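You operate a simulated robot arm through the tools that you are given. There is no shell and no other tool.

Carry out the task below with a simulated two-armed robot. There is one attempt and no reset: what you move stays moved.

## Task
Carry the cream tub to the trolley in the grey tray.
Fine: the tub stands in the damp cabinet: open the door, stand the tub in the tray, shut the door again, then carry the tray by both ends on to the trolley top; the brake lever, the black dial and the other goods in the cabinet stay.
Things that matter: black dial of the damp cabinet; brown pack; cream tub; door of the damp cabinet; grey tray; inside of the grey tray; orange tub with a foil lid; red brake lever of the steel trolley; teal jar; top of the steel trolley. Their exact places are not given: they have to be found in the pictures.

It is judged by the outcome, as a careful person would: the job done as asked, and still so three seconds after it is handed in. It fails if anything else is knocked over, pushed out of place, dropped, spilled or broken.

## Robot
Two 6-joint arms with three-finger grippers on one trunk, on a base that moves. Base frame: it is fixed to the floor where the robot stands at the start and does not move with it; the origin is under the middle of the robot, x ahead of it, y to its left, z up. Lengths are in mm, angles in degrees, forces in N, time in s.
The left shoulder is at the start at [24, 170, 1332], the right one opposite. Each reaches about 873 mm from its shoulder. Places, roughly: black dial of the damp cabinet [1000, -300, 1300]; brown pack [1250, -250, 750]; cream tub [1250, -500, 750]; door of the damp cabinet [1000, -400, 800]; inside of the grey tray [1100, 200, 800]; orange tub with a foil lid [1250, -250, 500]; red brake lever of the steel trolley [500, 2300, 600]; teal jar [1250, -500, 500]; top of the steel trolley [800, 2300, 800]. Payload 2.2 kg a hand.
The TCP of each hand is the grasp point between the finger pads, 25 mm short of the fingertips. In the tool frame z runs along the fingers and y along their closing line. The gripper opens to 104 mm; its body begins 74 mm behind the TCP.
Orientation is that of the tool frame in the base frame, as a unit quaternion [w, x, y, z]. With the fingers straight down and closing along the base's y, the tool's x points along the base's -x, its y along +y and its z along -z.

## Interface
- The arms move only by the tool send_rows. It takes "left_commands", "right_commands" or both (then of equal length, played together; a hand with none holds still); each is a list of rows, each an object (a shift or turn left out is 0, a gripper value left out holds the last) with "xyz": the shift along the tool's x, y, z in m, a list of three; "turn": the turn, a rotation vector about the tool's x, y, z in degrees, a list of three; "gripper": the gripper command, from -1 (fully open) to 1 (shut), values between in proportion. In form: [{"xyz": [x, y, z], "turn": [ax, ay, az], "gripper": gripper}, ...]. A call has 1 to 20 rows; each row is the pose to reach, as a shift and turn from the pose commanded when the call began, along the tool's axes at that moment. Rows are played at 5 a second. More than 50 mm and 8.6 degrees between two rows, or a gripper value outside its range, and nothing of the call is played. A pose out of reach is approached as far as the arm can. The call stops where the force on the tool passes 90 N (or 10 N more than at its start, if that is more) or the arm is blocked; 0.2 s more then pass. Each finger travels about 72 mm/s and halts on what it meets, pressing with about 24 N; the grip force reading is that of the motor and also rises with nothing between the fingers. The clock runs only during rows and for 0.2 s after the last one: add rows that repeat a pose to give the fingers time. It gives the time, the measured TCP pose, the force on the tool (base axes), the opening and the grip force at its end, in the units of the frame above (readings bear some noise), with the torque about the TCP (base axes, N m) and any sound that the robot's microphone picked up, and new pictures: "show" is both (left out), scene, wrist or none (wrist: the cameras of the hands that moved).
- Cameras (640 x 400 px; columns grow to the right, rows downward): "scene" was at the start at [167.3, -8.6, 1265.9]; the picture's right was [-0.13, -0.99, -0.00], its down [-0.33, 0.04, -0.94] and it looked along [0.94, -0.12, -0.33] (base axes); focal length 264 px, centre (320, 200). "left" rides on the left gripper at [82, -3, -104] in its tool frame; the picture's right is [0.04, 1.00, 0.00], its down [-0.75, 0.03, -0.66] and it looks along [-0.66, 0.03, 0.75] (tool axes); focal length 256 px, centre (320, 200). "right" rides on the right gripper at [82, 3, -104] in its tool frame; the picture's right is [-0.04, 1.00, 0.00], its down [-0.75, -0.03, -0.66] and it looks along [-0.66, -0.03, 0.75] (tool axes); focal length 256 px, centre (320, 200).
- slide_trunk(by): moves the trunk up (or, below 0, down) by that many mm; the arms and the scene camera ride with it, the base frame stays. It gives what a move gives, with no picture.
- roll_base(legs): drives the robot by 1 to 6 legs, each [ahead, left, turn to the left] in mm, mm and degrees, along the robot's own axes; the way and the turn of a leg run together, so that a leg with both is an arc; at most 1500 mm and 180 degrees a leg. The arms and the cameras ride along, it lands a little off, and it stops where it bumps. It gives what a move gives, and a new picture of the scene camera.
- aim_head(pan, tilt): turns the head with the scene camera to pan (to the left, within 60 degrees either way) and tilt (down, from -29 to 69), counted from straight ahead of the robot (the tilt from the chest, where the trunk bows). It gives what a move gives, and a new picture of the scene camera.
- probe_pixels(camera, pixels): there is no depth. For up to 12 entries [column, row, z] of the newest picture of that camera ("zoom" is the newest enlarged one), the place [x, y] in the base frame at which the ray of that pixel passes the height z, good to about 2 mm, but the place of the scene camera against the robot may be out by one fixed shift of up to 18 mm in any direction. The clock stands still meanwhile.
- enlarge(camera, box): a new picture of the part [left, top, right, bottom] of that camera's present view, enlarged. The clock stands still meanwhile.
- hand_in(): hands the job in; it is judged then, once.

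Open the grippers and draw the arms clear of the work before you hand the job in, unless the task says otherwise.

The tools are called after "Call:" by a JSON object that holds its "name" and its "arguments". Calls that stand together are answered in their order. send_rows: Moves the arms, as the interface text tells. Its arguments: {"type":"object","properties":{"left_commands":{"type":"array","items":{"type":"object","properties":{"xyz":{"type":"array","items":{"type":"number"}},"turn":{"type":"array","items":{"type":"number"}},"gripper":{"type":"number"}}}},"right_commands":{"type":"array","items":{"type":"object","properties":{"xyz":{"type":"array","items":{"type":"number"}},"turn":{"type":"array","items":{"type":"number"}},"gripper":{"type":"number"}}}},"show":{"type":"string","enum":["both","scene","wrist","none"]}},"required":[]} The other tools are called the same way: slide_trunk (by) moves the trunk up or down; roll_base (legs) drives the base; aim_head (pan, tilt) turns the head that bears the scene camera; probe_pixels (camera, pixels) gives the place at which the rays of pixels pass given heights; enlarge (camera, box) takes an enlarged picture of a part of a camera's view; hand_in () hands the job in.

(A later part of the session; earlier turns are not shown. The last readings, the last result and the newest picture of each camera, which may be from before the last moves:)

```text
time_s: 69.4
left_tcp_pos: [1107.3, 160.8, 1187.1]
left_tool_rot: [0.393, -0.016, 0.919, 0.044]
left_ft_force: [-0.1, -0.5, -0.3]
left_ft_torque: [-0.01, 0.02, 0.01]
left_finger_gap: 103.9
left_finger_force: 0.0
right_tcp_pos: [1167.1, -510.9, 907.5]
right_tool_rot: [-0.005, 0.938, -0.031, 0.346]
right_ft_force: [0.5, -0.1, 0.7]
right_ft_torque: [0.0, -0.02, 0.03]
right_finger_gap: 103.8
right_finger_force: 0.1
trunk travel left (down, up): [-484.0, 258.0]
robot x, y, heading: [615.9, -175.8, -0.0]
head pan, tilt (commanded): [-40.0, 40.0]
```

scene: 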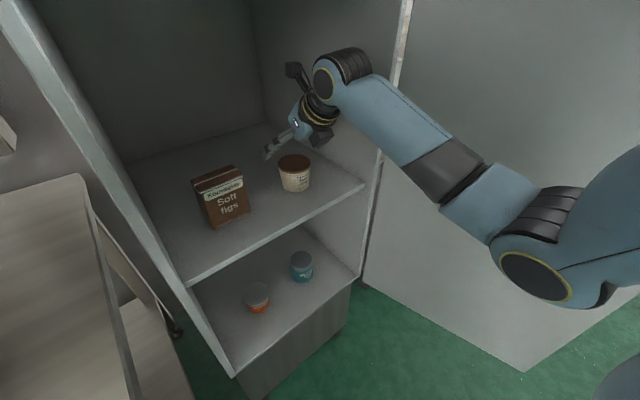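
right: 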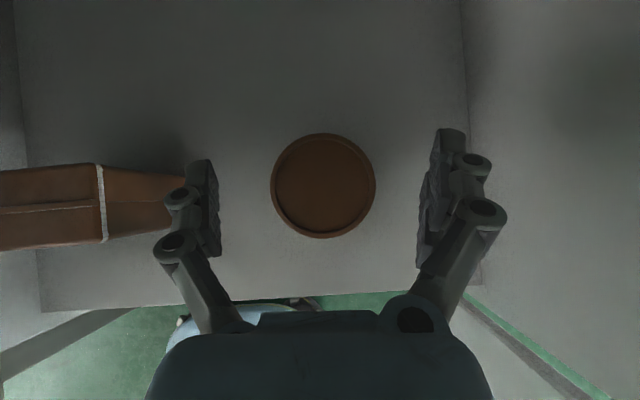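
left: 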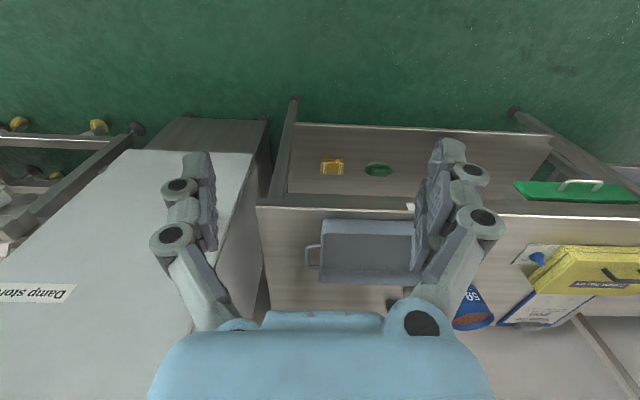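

The lid centre (323,186) now coincides with the grasp point. The left finger clears the brown pack by about 45 mm, so I lower the trunk 58 mm.

Call:
{"name": "slide_trunk", "arguments": {"by": -58}}

Call:
{"name": "send_rows", "arguments": {"right_commands": [{"xyz": [0, 0, 0], "gripper": -1}], "show": "both"}}

```text
time_s: 70.4
left_tcp_pos: [1106.3, 160.7, 1130.0]
left_tool_rot: [0.392, -0.016, 0.919, 0.045]
left_ft_force: [0.2, 1.0, -0.1]
left_ft_torque: [-0.01, -0.01, 0.0]
left_finger_gap: 103.9
left_finger_force: 0.0
right_tcp_pos: [1167.6, -510.2, 850.8]
right_tool_rot: [-0.004, 0.938, -0.031, 0.346]
right_ft_force: [-0.5, 0.2, -0.2]
right_ft_torque: [0.01, 0.01, 0.01]
right_finger_gap: 103.8
right_finger_force: 0.0
trunk travel left (down, up): [-426.0, 316.0]
robot x, y, heading: [607.6, -175.0, -0.3]
head pan, tilt (commanded): [-40.0, 40.0]
```

```text
time_s: 70.8
left_tcp_pos: [1106.3, 162.3, 1130.7]
left_tool_rot: [0.393, -0.016, 0.918, 0.044]
left_ft_force: [0.6, -0.2, 0.6]
left_ft_torque: [0.0, 0.01, 0.01]
left_finger_gap: 103.9
left_finger_force: 0.0
right_tcp_pos: [1167.4, -511.3, 849.9]
right_tool_rot: [-0.005, 0.938, -0.031, 0.345]
right_ft_force: [0.0, -1.0, 0.0]
right_ft_torque: [-0.02, -0.04, -0.03]
right_finger_gap: 103.9
right_finger_force: 0.0
trunk travel left (down, up): [-426.0, 316.0]
robot x, y, heading: [609.6, -178.0, 0.1]
head pan, tilt (commanded): [-40.0, 40.0]
```

scene: 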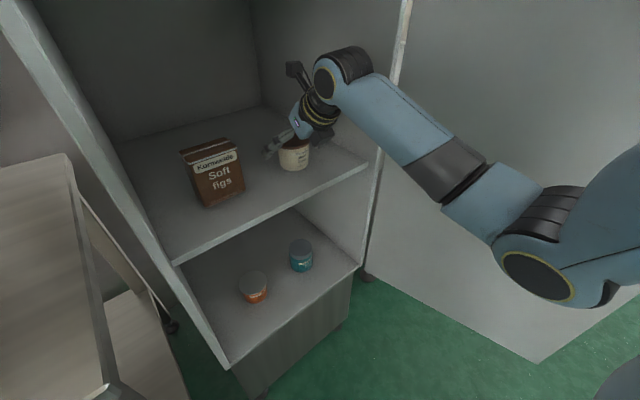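
right: 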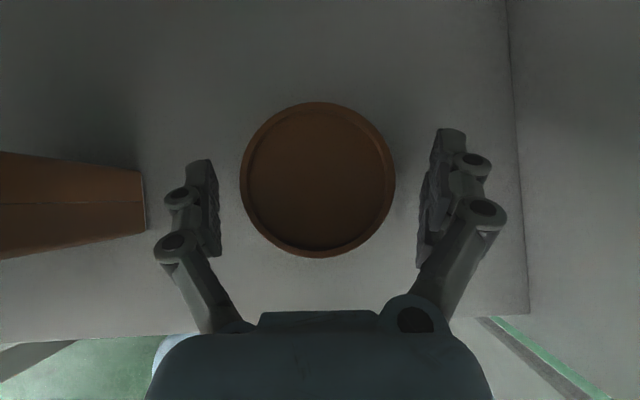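

The tub sits centred between the pads (lid centre (318,180)). I close the gripper gently in steps.

Call:
{"name": "send_rows", "arguments": {"right_commands": [{"gripper": -0.6}, {"gripper": -0.2}, {"gripper": 0.2}, {"gripper": 0.6}, {"gripper": 1}, {"gripper": 1}, {"gripper": 1}], "show": "wrist"}}

```text
time_s: 72.4
left_tcp_pos: [1106.5, 160.8, 1129.4]
left_tool_rot: [0.393, -0.016, 0.918, 0.045]
left_ft_force: [0.1, -0.3, -0.3]
left_ft_torque: [0.01, -0.03, -0.01]
left_finger_gap: 104.0
left_finger_force: 0.0
right_tcp_pos: [1167.5, -511.5, 848.8]
right_tool_rot: [-0.006, 0.938, -0.03, 0.345]
right_ft_force: [-0.7, -1.0, -0.4]
right_ft_torque: [0.01, -0.02, 0.0]
right_finger_gap: 74.7
right_finger_force: 24.3
trunk travel left (down, up): [-426.0, 316.0]
robot x, y, heading: [609.1, -180.9, -0.0]
head pan, tilt (commanded): [-40.0, 40.0]
```

right: 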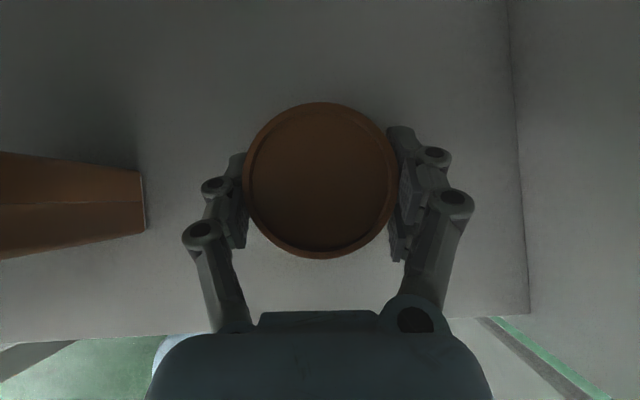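

Gripped at the rim: gap 74.7 mm, 24 N, tub still upright. I lift it off the shelf with the trunk, 70 mm.

Call:
{"name": "slide_trunk", "arguments": {"by": 70}}

Call:
{"name": "send_rows", "arguments": {"right_commands": [{"gripper": 1}], "show": "both"}}

```text
time_s: 73.5
left_tcp_pos: [1107.1, 161.3, 1198.1]
left_tool_rot: [0.392, -0.017, 0.919, 0.044]
left_ft_force: [0.5, -1.1, -0.6]
left_ft_torque: [0.0, -0.04, -0.01]
left_finger_gap: 103.7
left_finger_force: 0.0
right_tcp_pos: [1167.0, -510.5, 919.4]
right_tool_rot: [-0.004, 0.938, -0.032, 0.346]
right_ft_force: [0.0, 0.4, -1.9]
right_ft_torque: [0.0, 0.01, 0.01]
right_finger_gap: 74.9
right_finger_force: 24.3
trunk travel left (down, up): [-496.0, 246.0]
robot x, y, heading: [610.2, -176.0, -0.2]
head pan, tilt (commanded): [-40.0, 40.0]
```

```text
time_s: 73.9
left_tcp_pos: [1107.5, 160.6, 1199.1]
left_tool_rot: [0.392, -0.017, 0.919, 0.045]
left_ft_force: [0.7, 0.2, 0.6]
left_ft_torque: [0.01, -0.01, -0.02]
left_finger_gap: 103.9
left_finger_force: 0.1
right_tcp_pos: [1165.9, -510.9, 919.7]
right_tool_rot: [-0.004, 0.938, -0.031, 0.346]
right_ft_force: [-0.4, -0.7, -1.9]
right_ft_torque: [0.03, -0.01, -0.02]
right_finger_gap: 75.1
right_finger_force: 24.5
trunk travel left (down, up): [-496.0, 246.0]
robot x, y, heading: [610.1, -174.0, 0.3]
head pan, tilt (commanded): [-40.0, 40.0]
```

scene: 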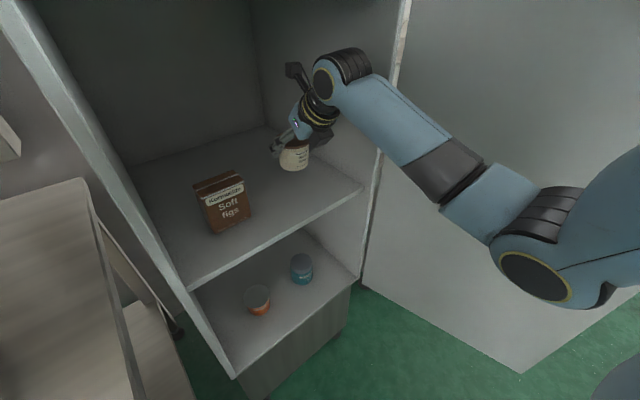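
right: 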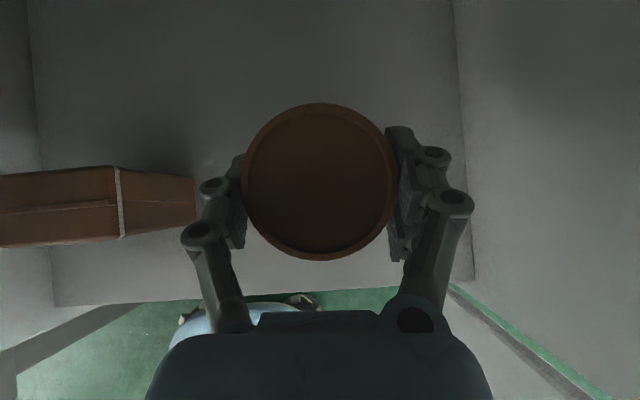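

The tub is lifted clear (about 2 N), and the pack is untouched. I back straight out 350 mm, then go left 750 mm toward the tray.

Call:
{"name": "roll_base", "arguments": {"legs": [[-350, 0, 0]]}}

Call:
{"name": "aim_head", "arguments": {"pan": 15, "tilt": 25}}

```text
time_s: 76.1
left_tcp_pos: [762.5, 159.4, 1199.2]
left_tool_rot: [0.392, -0.015, 0.919, 0.044]
left_ft_force: [-0.6, 0.5, -0.4]
left_ft_torque: [-0.03, -0.02, -0.01]
left_finger_gap: 103.9
left_finger_force: 0.0
right_tcp_pos: [820.5, -513.5, 919.0]
right_tool_rot: [-0.005, 0.938, -0.032, 0.346]
right_ft_force: [-0.6, -0.8, -1.4]
right_ft_torque: [-0.01, 0.0, 0.02]
right_finger_gap: 75.7
right_finger_force: 23.9
trunk travel left (down, up): [-496.0, 246.0]
robot x, y, heading: [261.2, -179.5, -0.1]
head pan, tilt (commanded): [-40.0, 40.0]
```

scene: 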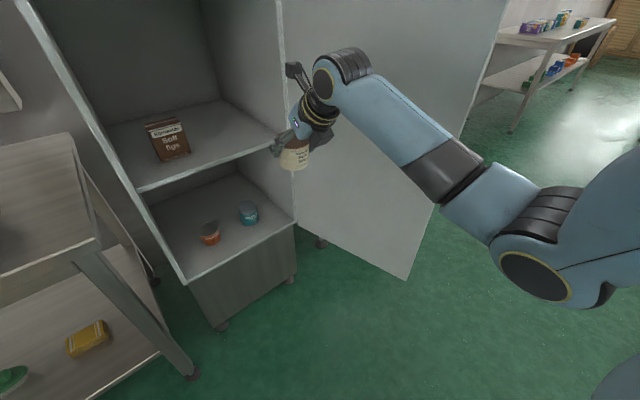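

```text
time_s: 77.4
left_tcp_pos: [762.4, 160.1, 1199.4]
left_tool_rot: [0.392, -0.016, 0.919, 0.044]
left_ft_force: [-0.2, 0.1, 1.1]
left_ft_torque: [-0.04, -0.01, 0.02]
left_finger_gap: 104.1
left_finger_force: 0.1
right_tcp_pos: [821.6, -512.7, 919.8]
right_tool_rot: [-0.004, 0.938, -0.032, 0.346]
right_ft_force: [0.3, 0.0, -2.1]
right_ft_torque: [0.0, 0.0, -0.01]
right_finger_gap: 75.4
right_finger_force: 23.5
trunk travel left (down, up): [-496.0, 246.0]
robot x, y, heading: [263.5, -173.8, -0.3]
head pan, tilt (commanded): [15.0, 25.0]
```

scene: 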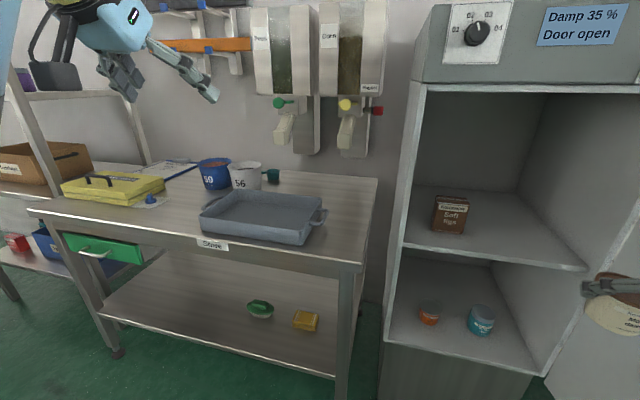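

The tub is out of the cabinet and upright at (615,290). I enlarge the tray to read its corners and handles.

Call:
{"name": "enlarge", "arguments": {"camera": "scene", "box": [180, 150, 380, 275]}}

```text
3.20 times, centred on (280, 212) of scene
```

zoom: 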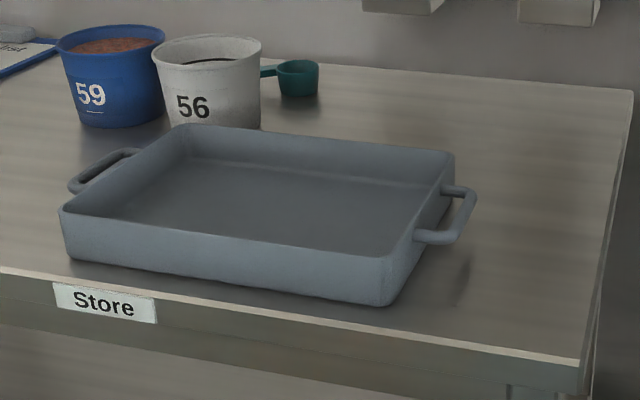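

The tray has a loop handle at each end, at rim height. I raise the trunk 60 mm for clearance and move the base 750 mm left to bring the tub in front of the tray.

Call:
{"name": "slide_trunk", "arguments": {"by": 60}}

Call:
{"name": "roll_base", "arguments": {"legs": [[0, 760, 0]]}}

Call:
{"name": "aim_head", "arguments": {"pan": -20, "tilt": 35}}

```text
time_s: 78.4
left_tcp_pos: [763.8, 160.0, 1258.9]
left_tool_rot: [0.392, -0.015, 0.919, 0.044]
left_ft_force: [0.5, -0.1, -0.7]
left_ft_torque: [0.03, 0.0, 0.0]
left_finger_gap: 103.9
left_finger_force: 0.0
right_tcp_pos: [819.4, -512.0, 979.0]
right_tool_rot: [-0.004, 0.938, -0.035, 0.346]
right_ft_force: [0.5, 0.2, -1.9]
right_ft_torque: [0.02, -0.04, 0.02]
right_finger_gap: 76.0
right_finger_force: 23.9
trunk travel left (down, up): [-556.0, 186.0]
robot x, y, heading: [261.1, -175.4, -0.2]
head pan, tilt (commanded): [15.0, 25.0]
```

```text
time_s: 82.5
left_tcp_pos: [769.9, 924.8, 1259.4]
left_tool_rot: [0.393, -0.012, 0.918, 0.043]
left_ft_force: [0.4, 1.1, 0.6]
left_ft_torque: [-0.01, 0.01, -0.01]
left_finger_gap: 104.2
left_finger_force: 0.0
right_tcp_pos: [822.6, 252.2, 979.7]
right_tool_rot: [-0.003, 0.938, -0.038, 0.346]
right_ft_force: [-0.3, 0.7, -1.7]
right_ft_torque: [0.01, 0.0, 0.01]
right_finger_gap: 75.4
right_finger_force: 24.3
trunk travel left (down, up): [-556.0, 186.0]
robot x, y, heading: [267.3, 591.3, -0.6]
head pan, tilt (commanded): [15.0, 25.0]
```

scene: 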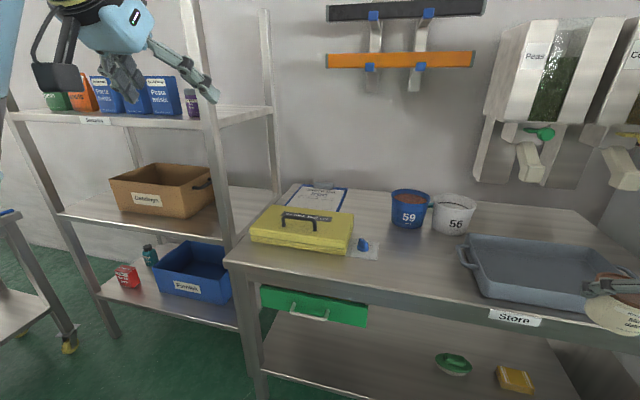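

```text
time_s: 83.5
left_tcp_pos: [770.1, 925.1, 1258.8]
left_tool_rot: [0.393, -0.011, 0.919, 0.042]
left_ft_force: [-0.3, 1.0, 0.2]
left_ft_torque: [0.03, 0.03, -0.03]
left_finger_gap: 104.2
left_finger_force: 0.1
right_tcp_pos: [823.0, 251.4, 979.3]
right_tool_rot: [-0.004, 0.938, -0.037, 0.345]
right_ft_force: [-0.4, 0.3, -1.1]
right_ft_torque: [-0.01, -0.01, 0.02]
right_finger_gap: 75.7
right_finger_force: 23.8
trunk travel left (down, up): [-556.0, 186.0]
robot x, y, heading: [267.3, 590.7, -0.8]
head pan, tilt (commanded): [-20.0, 35.0]
```

scene: 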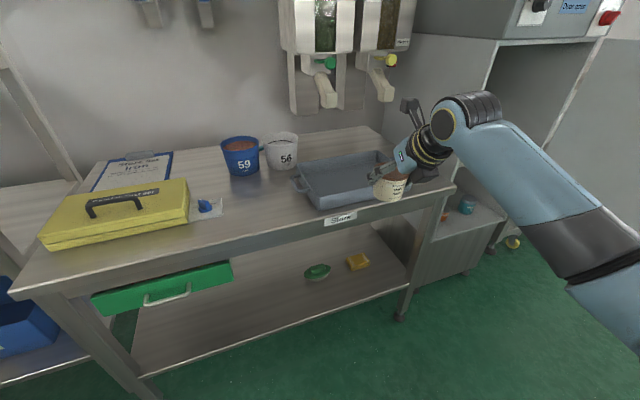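

I'm in front of the tray now. I check the right wrist camera, which looks straight down past the tub.

Call:
{"name": "send_rows", "arguments": {"right_commands": [{"gripper": 1}], "show": "wrist"}}

```text
time_s: 83.9
left_tcp_pos: [771.0, 923.8, 1259.7]
left_tool_rot: [0.393, -0.012, 0.918, 0.043]
left_ft_force: [0.3, 0.2, -0.9]
left_ft_torque: [-0.02, 0.01, 0.0]
left_finger_gap: 103.9
left_finger_force: 0.0
right_tcp_pos: [821.4, 252.2, 979.5]
right_tool_rot: [-0.004, 0.938, -0.037, 0.346]
right_ft_force: [0.0, -0.2, -2.2]
right_ft_torque: [-0.02, 0.04, 0.02]
right_finger_gap: 75.7
right_finger_force: 23.5
trunk travel left (down, up): [-556.0, 186.0]
robot x, y, heading: [272.6, 592.5, -0.5]
head pan, tilt (commanded): [-20.0, 35.0]
```

right: 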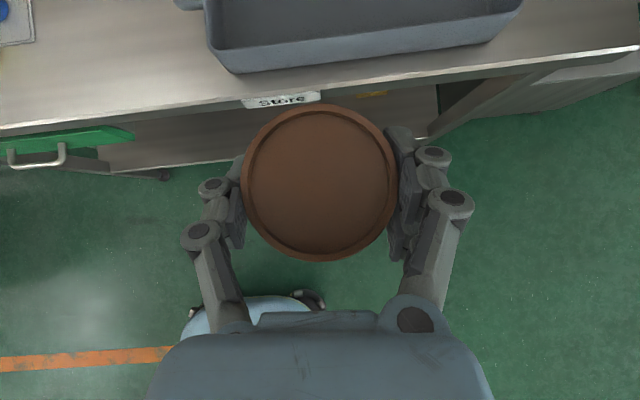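

The tray's front wall shows at (232,72)–(495,42) and the table edge below it. I probe at candidate heights, then drive 100 mm forward and probe again for the table height.

Call:
{"name": "probe_pixels", "arguments": {"camera": "right", "pixels": [[232, 72, 800], [232, 72, 760], [490, 43, 800], [490, 43, 760], [140, 112, 800], [140, 112, 760], [248, 99, 760], [320, 92, 760]]}}

Call:
{"name": "roll_base", "arguments": {"legs": [[110, 0, 0]]}}

Call:
{"name": "send_rows", "arguments": {"right_commands": [{"gripper": 1}], "show": "wrist"}}

```text
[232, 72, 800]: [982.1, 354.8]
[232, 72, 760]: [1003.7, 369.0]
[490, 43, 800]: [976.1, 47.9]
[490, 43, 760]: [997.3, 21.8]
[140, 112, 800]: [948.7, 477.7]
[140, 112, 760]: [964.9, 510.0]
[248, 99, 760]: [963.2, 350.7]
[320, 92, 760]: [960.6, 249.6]
```

```text
time_s: 85.1
left_tcp_pos: [880.9, 922.8, 1259.0]
left_tool_rot: [0.392, -0.011, 0.919, 0.042]
left_ft_force: [1.5, -0.3, -0.8]
left_ft_torque: [-0.02, -0.01, -0.04]
left_finger_gap: 103.8
left_finger_force: 0.1
right_tcp_pos: [933.6, 250.6, 979.6]
right_tool_rot: [-0.003, 0.937, -0.037, 0.346]
right_ft_force: [-0.1, -0.1, -2.1]
right_ft_torque: [0.02, 0.03, -0.04]
right_finger_gap: 75.8
right_finger_force: 23.6
trunk travel left (down, up): [-556.0, 186.0]
robot x, y, heading: [378.5, 587.6, -0.5]
head pan, tilt (commanded): [-20.0, 35.0]
```

scene: 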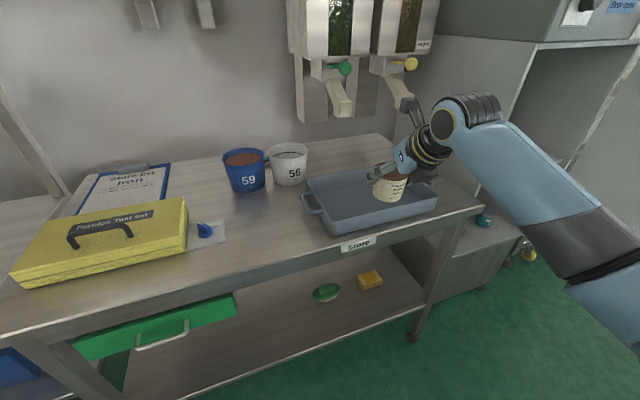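

```text
time_s: 85.5
left_tcp_pos: [879.3, 924.3, 1259.1]
left_tool_rot: [0.393, -0.012, 0.918, 0.043]
left_ft_force: [-0.2, -0.5, -0.8]
left_ft_torque: [0.02, -0.05, 0.0]
left_finger_gap: 104.2
left_finger_force: 0.1
right_tcp_pos: [933.0, 251.0, 979.6]
right_tool_rot: [-0.004, 0.938, -0.037, 0.346]
right_ft_force: [0.1, -0.4, -1.5]
right_ft_torque: [-0.03, 0.0, 0.0]
right_finger_gap: 75.9
right_finger_force: 24.3
trunk travel left (down, up): [-556.0, 186.0]
robot x, y, heading: [376.5, 589.1, -0.3]
head pan, tilt (commanded): [-20.0, 35.0]
```

right: 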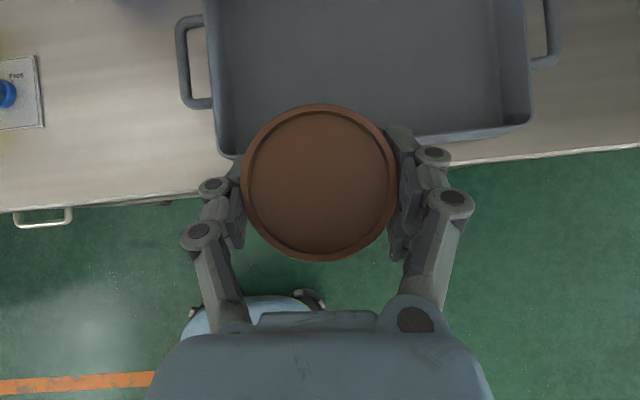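

Now the tray and both loop handles are clearly visible from above: left handle bar near column 182 and right one near column 555. I probe these features.

Call:
{"name": "probe_pixels", "arguments": {"camera": "right", "pixels": [[229, 156, 800], [229, 156, 760], [517, 128, 800], [517, 128, 760], [216, 152, 840], [530, 118, 840], [182, 62, 840], [182, 105, 840], [555, 62, 840], [185, 20, 840], [30, 210, 800], [600, 151, 800]]}}

```text
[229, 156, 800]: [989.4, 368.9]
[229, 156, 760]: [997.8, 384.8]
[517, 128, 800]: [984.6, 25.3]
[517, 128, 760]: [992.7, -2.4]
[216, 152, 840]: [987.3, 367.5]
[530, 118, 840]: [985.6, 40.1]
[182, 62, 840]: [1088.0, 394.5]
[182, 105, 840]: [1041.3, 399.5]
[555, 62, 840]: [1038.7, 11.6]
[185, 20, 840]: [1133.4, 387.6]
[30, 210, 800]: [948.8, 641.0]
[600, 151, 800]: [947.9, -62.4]
```

Tray centre comes out near (1087,203), rim outer about x 987–1187, y 40–367; table top about z≈795. I check the chutes of the wall dispensers, (342,115) and (400,95), for clearance.

Call:
{"name": "probe_pixels", "arguments": {"camera": "scene", "pixels": [[342, 117, 1000], [342, 117, 1050], [342, 117, 1100], [405, 105, 1050], [405, 105, 1100], [304, 172, 840], [437, 205, 840], [326, 232, 840]]}}

Call:
{"name": "enlarge", "arguments": {"camera": "scene", "box": [260, 50, 500, 250]}}

```text
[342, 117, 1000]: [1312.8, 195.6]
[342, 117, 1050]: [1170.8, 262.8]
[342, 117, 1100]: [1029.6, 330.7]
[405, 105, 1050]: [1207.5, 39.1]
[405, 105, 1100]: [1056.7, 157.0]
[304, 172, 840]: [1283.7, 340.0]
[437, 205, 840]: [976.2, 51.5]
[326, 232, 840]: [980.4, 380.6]
```

```text
2.00 times, centred on (380, 150) of scene
```

zoom: 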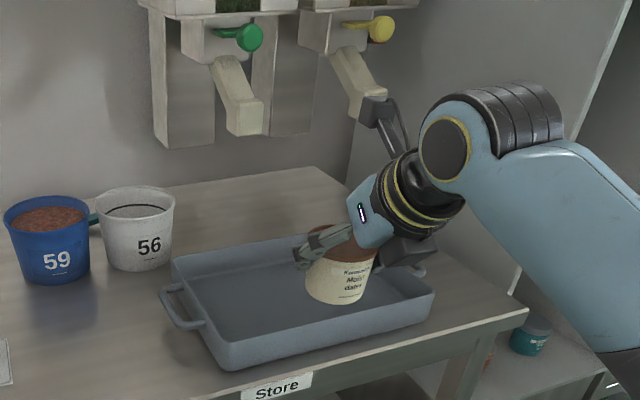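

The chutes lie beyond x≈1170 at z≥1000, so they clear the hand. I lower the trunk 45 mm (tub bottom then ≈888, above the rim) and drive over the tray centre.

Call:
{"name": "slide_trunk", "arguments": {"by": -45}}

Call:
{"name": "roll_base", "arguments": {"legs": [[160, -48, 0]]}}

Call:
{"name": "send_rows", "arguments": {"right_commands": [{"gripper": 1}], "show": "wrist"}}

```text
time_s: 86.4
left_tcp_pos: [881.5, 922.6, 1215.3]
left_tool_rot: [0.393, -0.01, 0.918, 0.041]
left_ft_force: [-0.1, 0.0, -0.5]
left_ft_torque: [0.01, 0.0, -0.03]
left_finger_gap: 104.2
left_finger_force: 0.0
right_tcp_pos: [932.1, 251.6, 935.0]
right_tool_rot: [-0.003, 0.937, -0.038, 0.346]
right_ft_force: [-1.3, 0.5, -1.9]
right_ft_torque: [-0.02, -0.01, 0.0]
right_finger_gap: 75.5
right_finger_force: 24.1
trunk travel left (down, up): [-511.0, 231.0]
robot x, y, heading: [377.9, 589.1, -0.5]
head pan, tilt (commanded): [-20.0, 35.0]
```

```text
time_s: 87.8
left_tcp_pos: [1041.7, 873.4, 1213.5]
left_tool_rot: [0.392, -0.012, 0.919, 0.043]
left_ft_force: [1.3, 0.9, -0.1]
left_ft_torque: [0.02, 0.05, 0.02]
left_finger_gap: 103.9
left_finger_force: 0.2
right_tcp_pos: [1094.0, 200.8, 934.1]
right_tool_rot: [-0.004, 0.938, -0.037, 0.345]
right_ft_force: [0.8, -0.3, -1.8]
right_ft_torque: [0.01, 0.0, 0.05]
right_finger_gap: 75.6
right_finger_force: 23.1
trunk travel left (down, up): [-511.0, 231.0]
robot x, y, heading: [537.4, 544.8, -0.6]
head pan, tilt (commanded): [-20.0, 35.0]
```

scene: 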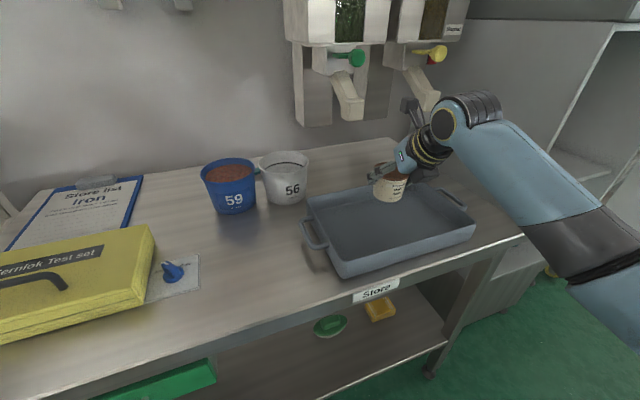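

```text
time_s: 88.2
left_tcp_pos: [1040.7, 874.4, 1214.7]
left_tool_rot: [0.393, -0.011, 0.918, 0.042]
left_ft_force: [-0.1, 0.1, -0.2]
left_ft_torque: [0.01, 0.01, 0.0]
left_finger_gap: 104.1
left_finger_force: 0.0
right_tcp_pos: [1093.2, 202.2, 932.8]
right_tool_rot: [-0.004, 0.937, -0.038, 0.346]
right_ft_force: [-0.2, 0.3, -0.7]
right_ft_torque: [0.01, -0.01, 0.01]
right_finger_gap: 75.6
right_finger_force: 24.1
trunk travel left (down, up): [-511.0, 231.0]
robot x, y, heading: [534.1, 542.7, -0.7]
head pan, tilt (commanded): [-20.0, 35.0]
```

right: 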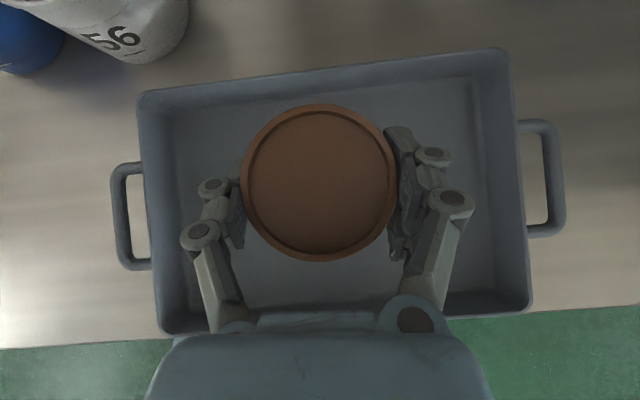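

The tub is centred over the tray. I record the tray's rim corners and handle bars from this view for later, then lower.

Call:
{"name": "probe_pixels", "arguments": {"camera": "right", "pixels": [[138, 93, 845], [508, 50, 845], [165, 333, 845], [530, 308, 845], [118, 175, 840], [124, 262, 840], [552, 130, 840], [560, 228, 840], [145, 165, 840], [152, 268, 840], [520, 125, 840], [530, 235, 840]]}}

Call:
{"name": "slide_trunk", "arguments": {"by": -70}}

```text
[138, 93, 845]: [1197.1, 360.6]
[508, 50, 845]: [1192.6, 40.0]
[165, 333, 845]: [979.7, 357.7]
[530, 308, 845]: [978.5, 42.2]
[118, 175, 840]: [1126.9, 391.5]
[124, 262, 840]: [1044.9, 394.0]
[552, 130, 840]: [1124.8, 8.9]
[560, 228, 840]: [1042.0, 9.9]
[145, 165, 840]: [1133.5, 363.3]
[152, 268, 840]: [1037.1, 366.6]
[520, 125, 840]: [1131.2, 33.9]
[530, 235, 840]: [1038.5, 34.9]
```

```text
time_s: 89.3
left_tcp_pos: [1039.8, 873.6, 1144.2]
left_tool_rot: [0.393, -0.012, 0.919, 0.042]
left_ft_force: [-0.2, 0.3, -0.9]
left_ft_torque: [-0.04, -0.02, -0.01]
left_finger_gap: 103.8
left_finger_force: 0.0
right_tcp_pos: [1093.3, 200.6, 864.7]
right_tool_rot: [-0.003, 0.937, -0.038, 0.346]
right_ft_force: [-0.5, -0.1, -2.0]
right_ft_torque: [-0.01, 0.01, 0.01]
right_finger_gap: 75.8
right_finger_force: 23.9
trunk travel left (down, up): [-441.0, 301.0]
robot x, y, heading: [537.8, 539.2, -0.3]
head pan, tilt (commanded): [-20.0, 35.0]
```

Tray rim: x 979–1195, y 40–361; handle bars at y≈393 and y≈9. TCP is at 864.7 with 2 N of weight still hanging; I lower in small steps watching the force for contact.

Call:
{"name": "slide_trunk", "arguments": {"by": -12}}

Call:
{"name": "slide_trunk", "arguments": {"by": -4}}

```text
time_s: 89.9
left_tcp_pos: [1040.8, 873.3, 1132.4]
left_tool_rot: [0.394, -0.012, 0.918, 0.043]
left_ft_force: [-0.1, 0.2, 0.8]
left_ft_torque: [0.02, -0.03, 0.02]
left_finger_gap: 104.0
left_finger_force: 0.1
right_tcp_pos: [1093.0, 201.2, 854.4]
right_tool_rot: [-0.003, 0.937, -0.037, 0.347]
right_ft_force: [0.9, 0.6, 2.5]
right_ft_torque: [-0.09, 0.03, 0.02]
right_finger_gap: 75.5
right_finger_force: 24.3
trunk travel left (down, up): [-429.0, 313.0]
robot x, y, heading: [538.0, 543.9, -0.6]
head pan, tilt (commanded): [-20.0, 35.0]
```

```text
time_s: 90.5
left_tcp_pos: [1039.9, 874.7, 1127.8]
left_tool_rot: [0.393, -0.011, 0.919, 0.042]
left_ft_force: [0.4, 0.2, -0.1]
left_ft_torque: [0.01, 0.02, 0.01]
left_finger_gap: 104.1
left_finger_force: 0.0
right_tcp_pos: [1093.7, 201.5, 850.5]
right_tool_rot: [-0.003, 0.937, -0.038, 0.348]
right_ft_force: [4.4, 0.2, 17.3]
right_ft_torque: [0.05, 0.03, -0.02]
right_finger_gap: 76.4
right_finger_force: 23.8
trunk travel left (down, up): [-425.0, 317.0]
robot x, y, heading: [538.4, 543.2, -0.7]
head pan, tilt (commanded): [-20.0, 35.0]
```

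Contact: the force went to +17 N, so the tub stands on the tray floor. I raise 3 mm to ease the load, then open the fingers.

Call:
{"name": "slide_trunk", "arguments": {"by": 3}}

Call:
{"name": "send_rows", "arguments": {"right_commands": [{"gripper": 0.3}, {"gripper": -0.2}, {"gripper": -0.6}, {"gripper": -1}, {"gripper": -1}], "show": "both"}}

```text
time_s: 91.0
left_tcp_pos: [1040.5, 874.6, 1131.1]
left_tool_rot: [0.393, -0.011, 0.919, 0.041]
left_ft_force: [0.3, -0.4, -1.2]
left_ft_torque: [-0.01, 0.03, 0.01]
left_finger_gap: 103.8
left_finger_force: 0.0
right_tcp_pos: [1092.3, 201.9, 851.9]
right_tool_rot: [-0.003, 0.938, -0.039, 0.345]
right_ft_force: [3.3, 0.6, 11.5]
right_ft_torque: [-0.02, -0.42, 0.02]
right_finger_gap: 76.0
right_finger_force: 23.8
trunk travel left (down, up): [-428.0, 314.0]
robot x, y, heading: [535.0, 538.1, -0.9]
head pan, tilt (commanded): [-20.0, 35.0]
```

```text
time_s: 92.2
left_tcp_pos: [1040.3, 874.8, 1131.6]
left_tool_rot: [0.394, -0.011, 0.918, 0.042]
left_ft_force: [0.2, -0.7, -0.8]
left_ft_torque: [-0.03, 0.01, 0.02]
left_finger_gap: 103.9
left_finger_force: 0.1
right_tcp_pos: [1093.4, 202.0, 852.4]
right_tool_rot: [-0.003, 0.938, -0.038, 0.346]
right_ft_force: [-0.2, -0.3, -0.1]
right_ft_torque: [-0.04, 0.02, 0.02]
right_finger_gap: 103.8
right_finger_force: 0.2
trunk travel left (down, up): [-428.0, 314.0]
robot x, y, heading: [537.8, 540.7, -0.3]
head pan, tilt (commanded): [-20.0, 35.0]
```

scene: 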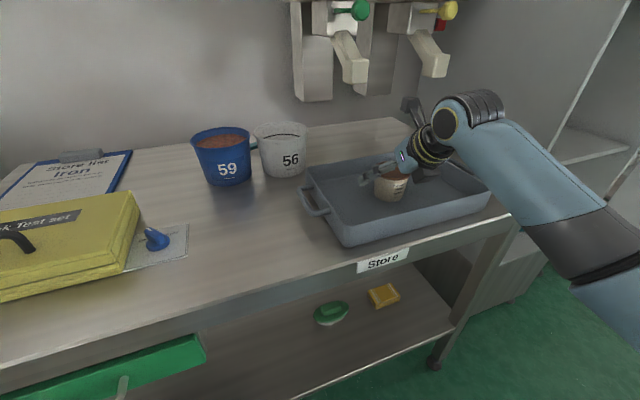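
right: 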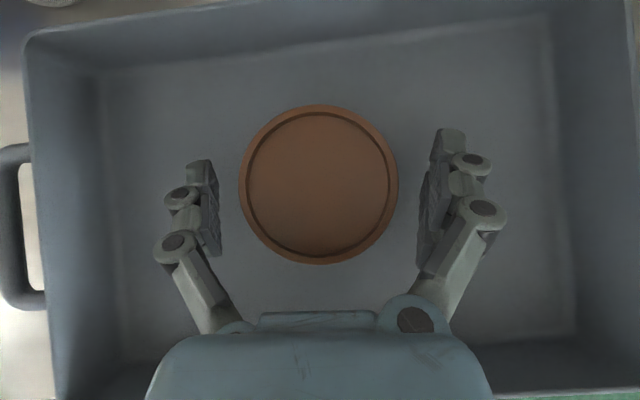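

The tub stands free in the tray. I raise the trunk 110 mm straight up to withdraw the open hand, then back away 300 mm.

Call:
{"name": "slide_trunk", "arguments": {"by": 110}}

Call:
{"name": "roll_base", "arguments": {"legs": [[-330, 0, 0.5]]}}

```text
time_s: 93.6
left_tcp_pos: [1041.0, 875.2, 1242.2]
left_tool_rot: [0.393, -0.01, 0.919, 0.042]
left_ft_force: [0.7, -0.4, -0.1]
left_ft_torque: [0.01, 0.02, 0.0]
left_finger_gap: 104.1
left_finger_force: 0.1
right_tcp_pos: [1092.8, 201.6, 962.0]
right_tool_rot: [-0.003, 0.938, -0.038, 0.345]
right_ft_force: [-0.8, -0.1, 0.0]
right_ft_torque: [-0.01, 0.02, -0.02]
right_finger_gap: 103.9
right_finger_force: 0.1
trunk travel left (down, up): [-538.0, 204.0]
robot x, y, heading: [540.8, 543.3, -0.9]
head pan, tilt (commanded): [-20.0, 35.0]
```

```text
time_s: 95.8
left_tcp_pos: [706.6, 879.2, 1241.1]
left_tool_rot: [0.393, -0.016, 0.918, 0.044]
left_ft_force: [0.0, 0.1, 0.0]
left_ft_torque: [0.0, -0.05, 0.01]
left_finger_gap: 104.0
left_finger_force: 0.1
right_tcp_pos: [763.8, 207.9, 961.8]
right_tool_rot: [-0.004, 0.937, -0.035, 0.347]
right_ft_force: [-0.6, 0.4, 1.1]
right_ft_torque: [0.0, 0.03, 0.0]
right_finger_gap: 103.9
right_finger_force: 0.0
trunk travel left (down, up): [-538.0, 204.0]
robot x, y, heading: [205.6, 540.1, 0.1]
head pan, tilt (commanded): [-20.0, 35.0]
```

scene: 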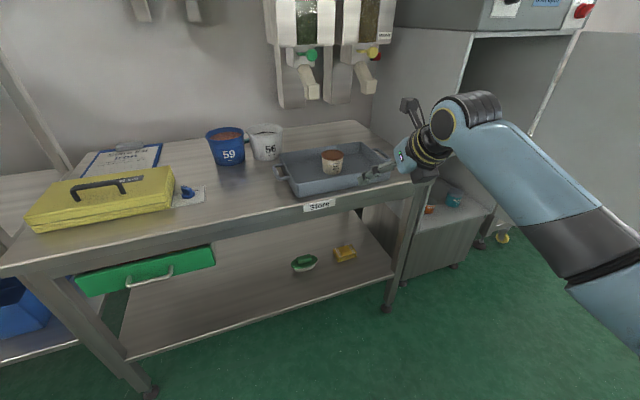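

The tub stands upright in the tray at (332,160). Now for the door: I close the fist and level the hand again (fingers forward) so that the fingertips lead when pushing.

Call:
{"name": "send_rows", "arguments": {"right_commands": [{"turn": [0, 8, 0], "gripper": 0}, {"turn": [0, 16, 0], "gripper": 1}, {"turn": [0, 24, 0], "gripper": 1}, {"turn": [0, 32, 0], "gripper": 1}, {"turn": [0, 40, 0], "gripper": 1}, {"turn": [0, 46, 0], "gripper": 1}, {"turn": [0, 50, 0], "gripper": 1}, {"turn": [0, 50, 0], "gripper": 1}], "show": "wrist"}}

Call:
{"name": "aim_head", "arguments": {"pan": -50, "tilt": 30}}

```text
time_s: 97.6
left_tcp_pos: [706.9, 879.9, 1241.8]
left_tool_rot: [0.393, -0.015, 0.918, 0.044]
left_ft_force: [0.3, 0.5, -0.3]
left_ft_torque: [0.0, 0.01, -0.01]
left_finger_gap: 103.9
left_finger_force: 0.1
right_tcp_pos: [764.8, 201.7, 962.4]
right_tool_rot: [0.019, 0.719, -0.043, 0.693]
right_ft_force: [-0.4, -0.7, -0.8]
right_ft_torque: [0.0, 0.01, 0.01]
right_finger_gap: 0.0
right_finger_force: 23.9
right hand out of reach, approached as far as the arm can: row 7, 8
trunk travel left (down, up): [-538.0, 204.0]
robot x, y, heading: [209.8, 545.6, -0.2]
head pan, tilt (commanded): [-20.0, 35.0]
```

right: 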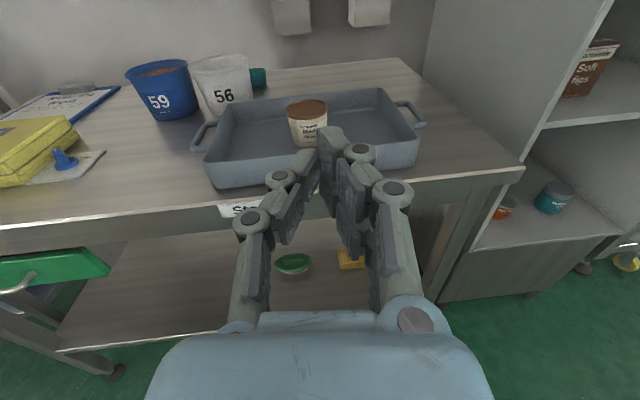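

```text
time_s: 98.5
left_tcp_pos: [708.0, 880.1, 1241.1]
left_tool_rot: [0.392, -0.016, 0.919, 0.044]
left_ft_force: [0.0, 0.7, 0.5]
left_ft_torque: [-0.01, -0.03, -0.01]
left_finger_gap: 104.2
left_finger_force: 0.1
right_tcp_pos: [765.4, 202.0, 963.7]
right_tool_rot: [0.02, 0.719, -0.044, 0.694]
right_ft_force: [-0.3, -0.6, -0.5]
right_ft_torque: [0.0, 0.0, -0.02]
right_finger_gap: 0.1
right_finger_force: 23.8
trunk travel left (down, up): [-538.0, 204.0]
robot x, y, heading: [205.1, 541.6, -0.0]
head pan, tilt (commanded): [-50.0, 30.0]
```

scene: 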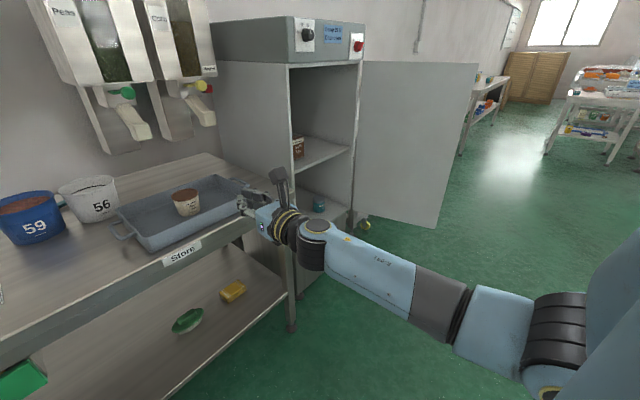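

The door stands open at right with clear floor beyond it. I back up 255 mm so the hand can pass around the door's free edge, then strafe right about 1150 mm.

Call:
{"name": "roll_base", "arguments": {"legs": [[-255, 0, 0], [0, -600, 0], [0, -555, 0]]}}

```text
time_s: 106.2
left_tcp_pos: [444.2, -274.3, 1243.3]
left_tool_rot: [0.393, -0.013, 0.918, 0.043]
left_ft_force: [0.0, 0.2, 0.6]
left_ft_torque: [-0.01, 0.03, 0.04]
left_finger_gap: 104.0
left_finger_force: 0.1
right_tcp_pos: [498.0, -953.4, 962.7]
right_tool_rot: [0.022, 0.718, -0.047, 0.694]
right_ft_force: [0.5, -0.3, 0.5]
right_ft_torque: [0.03, 0.01, 0.03]
right_finger_gap: 0.2
right_finger_force: 24.1
trunk travel left (down, up): [-538.0, 204.0]
robot x, y, heading: [-58.0, -606.5, -0.2]
head pan, tilt (commanded): [-50.0, 30.0]
```

scene: 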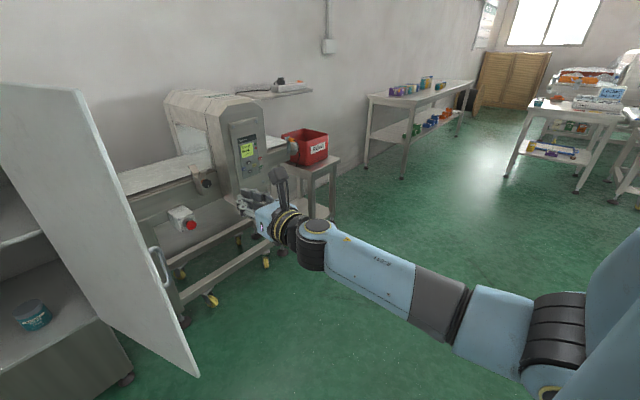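

I'm on the door's outer side now; its handle shows at (160,268). I turn the head to see the way ahead of the hand.

Call:
{"name": "aim_head", "arguments": {"pan": -20, "tilt": 25}}

Call:
{"name": "enlarge", "arguments": {"camera": "right", "box": [0, 0, 640, 400]}}

```text
time_s: 107.1
left_tcp_pos: [443.6, -274.2, 1240.6]
left_tool_rot: [0.394, -0.012, 0.918, 0.043]
left_ft_force: [0.8, 0.3, -0.4]
left_ft_torque: [0.01, 0.02, -0.01]
left_finger_gap: 103.9
left_finger_force: 0.0
right_tcp_pos: [499.1, -953.6, 963.3]
right_tool_rot: [0.022, 0.719, -0.046, 0.694]
right_ft_force: [1.3, -0.6, 0.4]
right_ft_torque: [0.01, 0.01, 0.0]
right_finger_gap: 0.2
right_finger_force: 24.0
trunk travel left (down, up): [-538.0, 204.0]
robot x, y, heading: [-56.0, -609.5, -0.6]
head pan, tilt (commanded): [-20.0, 25.0]
```

scene: 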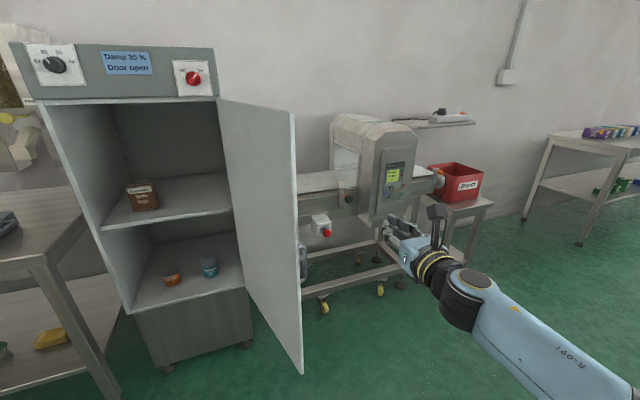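

```text
1.00 times, centred on (320, 200) of right (not enlarged: the box is as wide or as high as the picture)
```

zoom: 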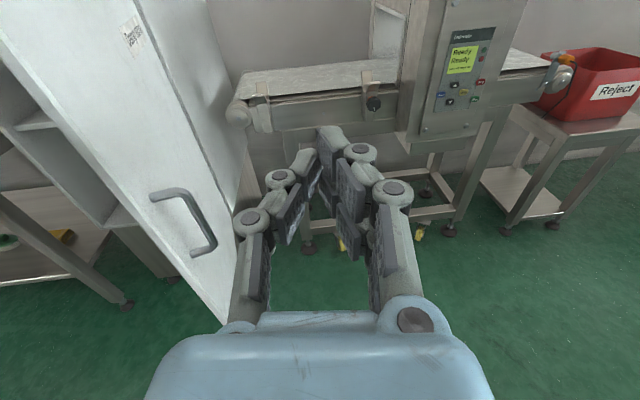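

The fist is beside the door's outer face, above the handle. I drive 200 mm forward and then strafe left to push the door toward closed.

Call:
{"name": "roll_base", "arguments": {"legs": [[200, 0, 0], [0, 200, 0]]}}

```text
time_s: 109.9
left_tcp_pos: [645.4, -73.2, 1240.2]
left_tool_rot: [0.393, -0.014, 0.919, 0.043]
left_ft_force: [0.8, 0.3, -0.1]
left_ft_torque: [-0.05, -0.05, -0.03]
left_finger_gap: 104.3
left_finger_force: 0.1
right_tcp_pos: [699.7, -752.1, 964.0]
right_tool_rot: [0.022, 0.718, -0.044, 0.694]
right_ft_force: [0.0, 0.8, 1.1]
right_ft_torque: [-0.03, -0.01, -0.04]
right_finger_gap: 0.0
right_finger_force: 23.6
trunk travel left (down, up): [-538.0, 204.0]
robot x, y, heading: [148.0, -410.1, -0.4]
head pan, tilt (commanded): [-20.0, 25.0]
```

scene: 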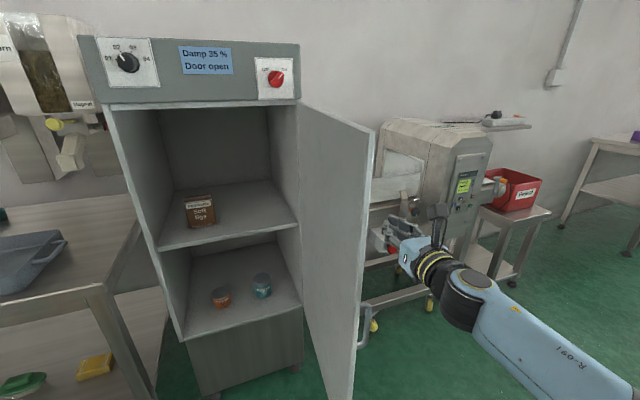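

The door is swinging with the fist, with no notable force. I continue left another 190 mm.

Call:
{"name": "roll_base", "arguments": {"legs": [[0, 190, 0]]}}

Call:
{"name": "enlarge", "arguments": {"camera": "right", "box": [0, 0, 640, 400]}}

```text
time_s: 111.5
left_tcp_pos: [644.4, 120.7, 1241.4]
left_tool_rot: [0.393, -0.016, 0.919, 0.043]
left_ft_force: [-0.1, 0.1, -0.6]
left_ft_torque: [-0.02, -0.02, -0.05]
left_finger_gap: 104.1
left_finger_force: 0.0
right_tcp_pos: [701.5, -557.6, 964.4]
right_tool_rot: [0.021, 0.719, -0.044, 0.694]
right_ft_force: [-0.1, 0.5, -0.1]
right_ft_torque: [0.01, -0.02, -0.01]
right_finger_gap: 0.0
right_finger_force: 24.0
trunk travel left (down, up): [-538.0, 204.0]
robot x, y, heading: [145.4, -214.1, 0.0]
head pan, tilt (commanded): [-20.0, 25.0]
```

scene: 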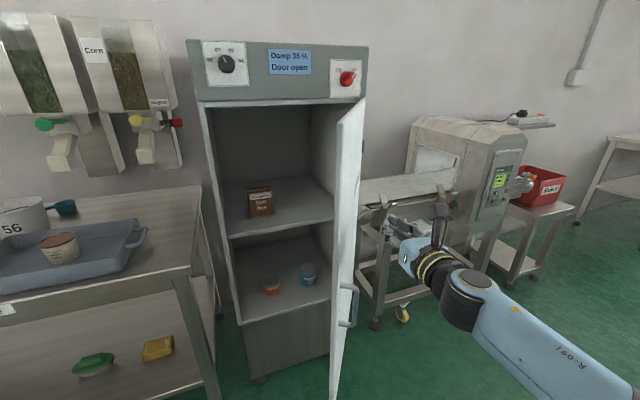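

```text
1.00 times, centred on (320, 200) of right (not enlarged: the box is as wide or as high as the picture)
```

zoom: 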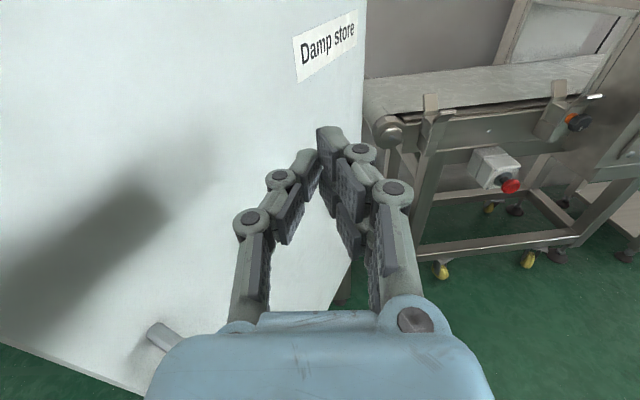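

The door is at roughly 65° with the fist on its outer face by the label. I push on diagonally forward-left in three legs, following the closing arc.

Call:
{"name": "roll_base", "arguments": {"legs": [[89, 108, 0], [73, 50, 0], [75, 28, 0]]}}

Call:
{"name": "enlarge", "arguments": {"camera": "right", "box": [0, 0, 640, 400]}}

```text
time_s: 114.2
left_tcp_pos: [881.2, 309.7, 1240.5]
left_tool_rot: [0.392, -0.017, 0.919, 0.044]
left_ft_force: [0.1, 0.5, 0.6]
left_ft_torque: [-0.03, -0.02, -0.02]
left_finger_gap: 103.9
left_finger_force: 0.0
right_tcp_pos: [940.0, -369.0, 962.1]
right_tool_rot: [0.019, 0.719, -0.042, 0.694]
right_ft_force: [1.3, 0.4, -0.2]
right_ft_torque: [0.0, 0.01, 0.0]
right_finger_gap: 0.0
right_finger_force: 23.7
trunk travel left (down, up): [-538.0, 204.0]
robot x, y, heading: [379.4, -29.4, -0.0]
head pan, tilt (commanded): [-20.0, 25.0]
```

scene: 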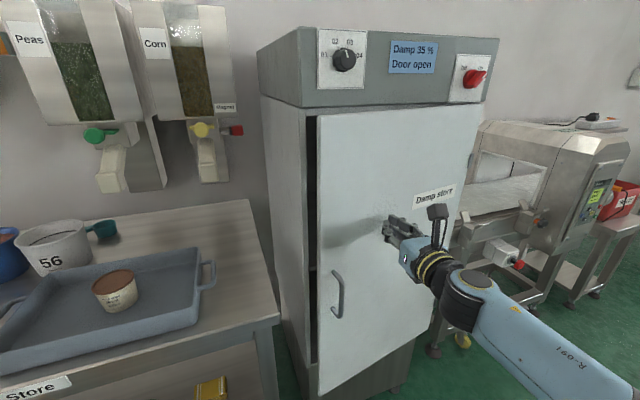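

```text
1.00 times, centred on (320, 200) of right (not enlarged: the box is as wide or as high as the picture)
```

zoom: 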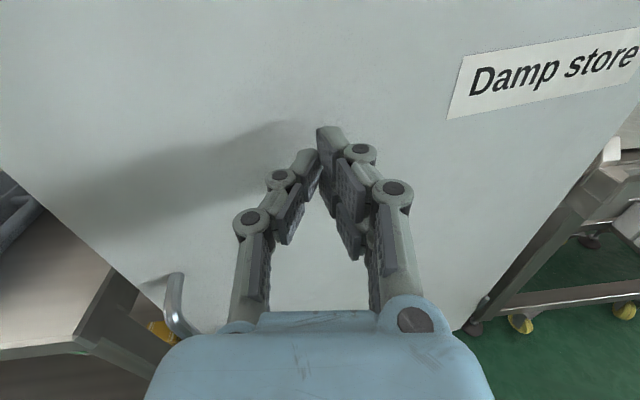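

The door is nearly shut (a gap is still visible on its left side). I push on gently: 50 mm, then 25 mm.

Call:
{"name": "roll_base", "arguments": {"legs": [[50, 8, 0], [25, 0, 0]]}}

```text
time_s: 115.5
left_tcp_pos: [949.9, 316.5, 1243.8]
left_tool_rot: [0.393, -0.017, 0.918, 0.044]
left_ft_force: [0.4, 0.1, -0.2]
left_ft_torque: [-0.04, 0.03, 0.0]
left_finger_gap: 103.9
left_finger_force: 0.1
right_tcp_pos: [1009.8, -361.2, 963.5]
right_tool_rot: [0.02, 0.718, -0.043, 0.694]
right_ft_force: [-28.7, 2.1, -0.4]
right_ft_torque: [-0.02, -0.23, 0.2]
right_finger_gap: 0.0
right_finger_force: 28.3
trunk travel left (down, up): [-538.0, 204.0]
robot x, y, heading: [453.6, -22.1, 0.3]
head pan, tilt (commanded): [-20.0, 25.0]
```

scene: 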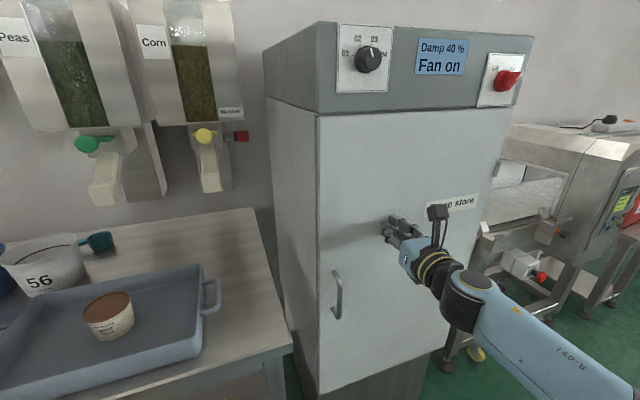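

The display reads "Fan on" again and I feel 29 N of resistance, so the door is shut. I back off 250 mm and check that it stays closed.

Call:
{"name": "roll_base", "arguments": {"legs": [[-250, 0, 0]]}}

Call:
{"name": "enlarge", "arguments": {"camera": "scene", "box": [220, 20, 480, 380]}}

```text
time_s: 117.3
left_tcp_pos: [695.3, 317.0, 1241.7]
left_tool_rot: [0.393, -0.018, 0.918, 0.045]
left_ft_force: [-0.9, 0.3, -0.6]
left_ft_torque: [-0.02, 0.0, 0.01]
left_finger_gap: 104.0
left_finger_force: 0.0
right_tcp_pos: [758.0, -360.3, 961.6]
right_tool_rot: [0.019, 0.719, -0.042, 0.693]
right_ft_force: [-1.1, -0.3, -0.1]
right_ft_torque: [0.02, -0.01, -0.01]
right_finger_gap: 0.3
right_finger_force: 28.1
trunk travel left (down, up): [-538.0, 204.0]
robot x, y, heading: [198.5, -22.5, 0.0]
head pan, tilt (commanded): [-20.0, 25.0]
```

scene: 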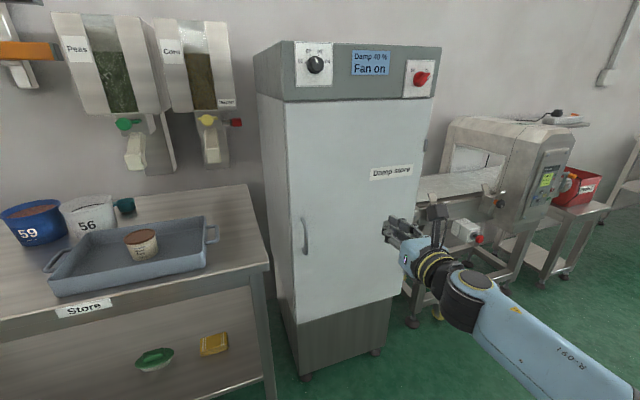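

```text
1.11 times, centred on (350, 200) of scene
```

zoom: 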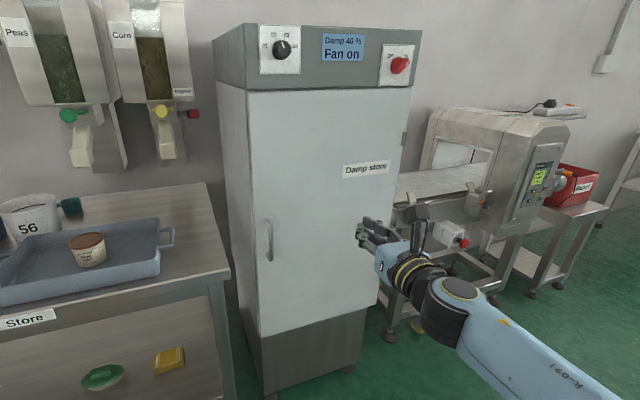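

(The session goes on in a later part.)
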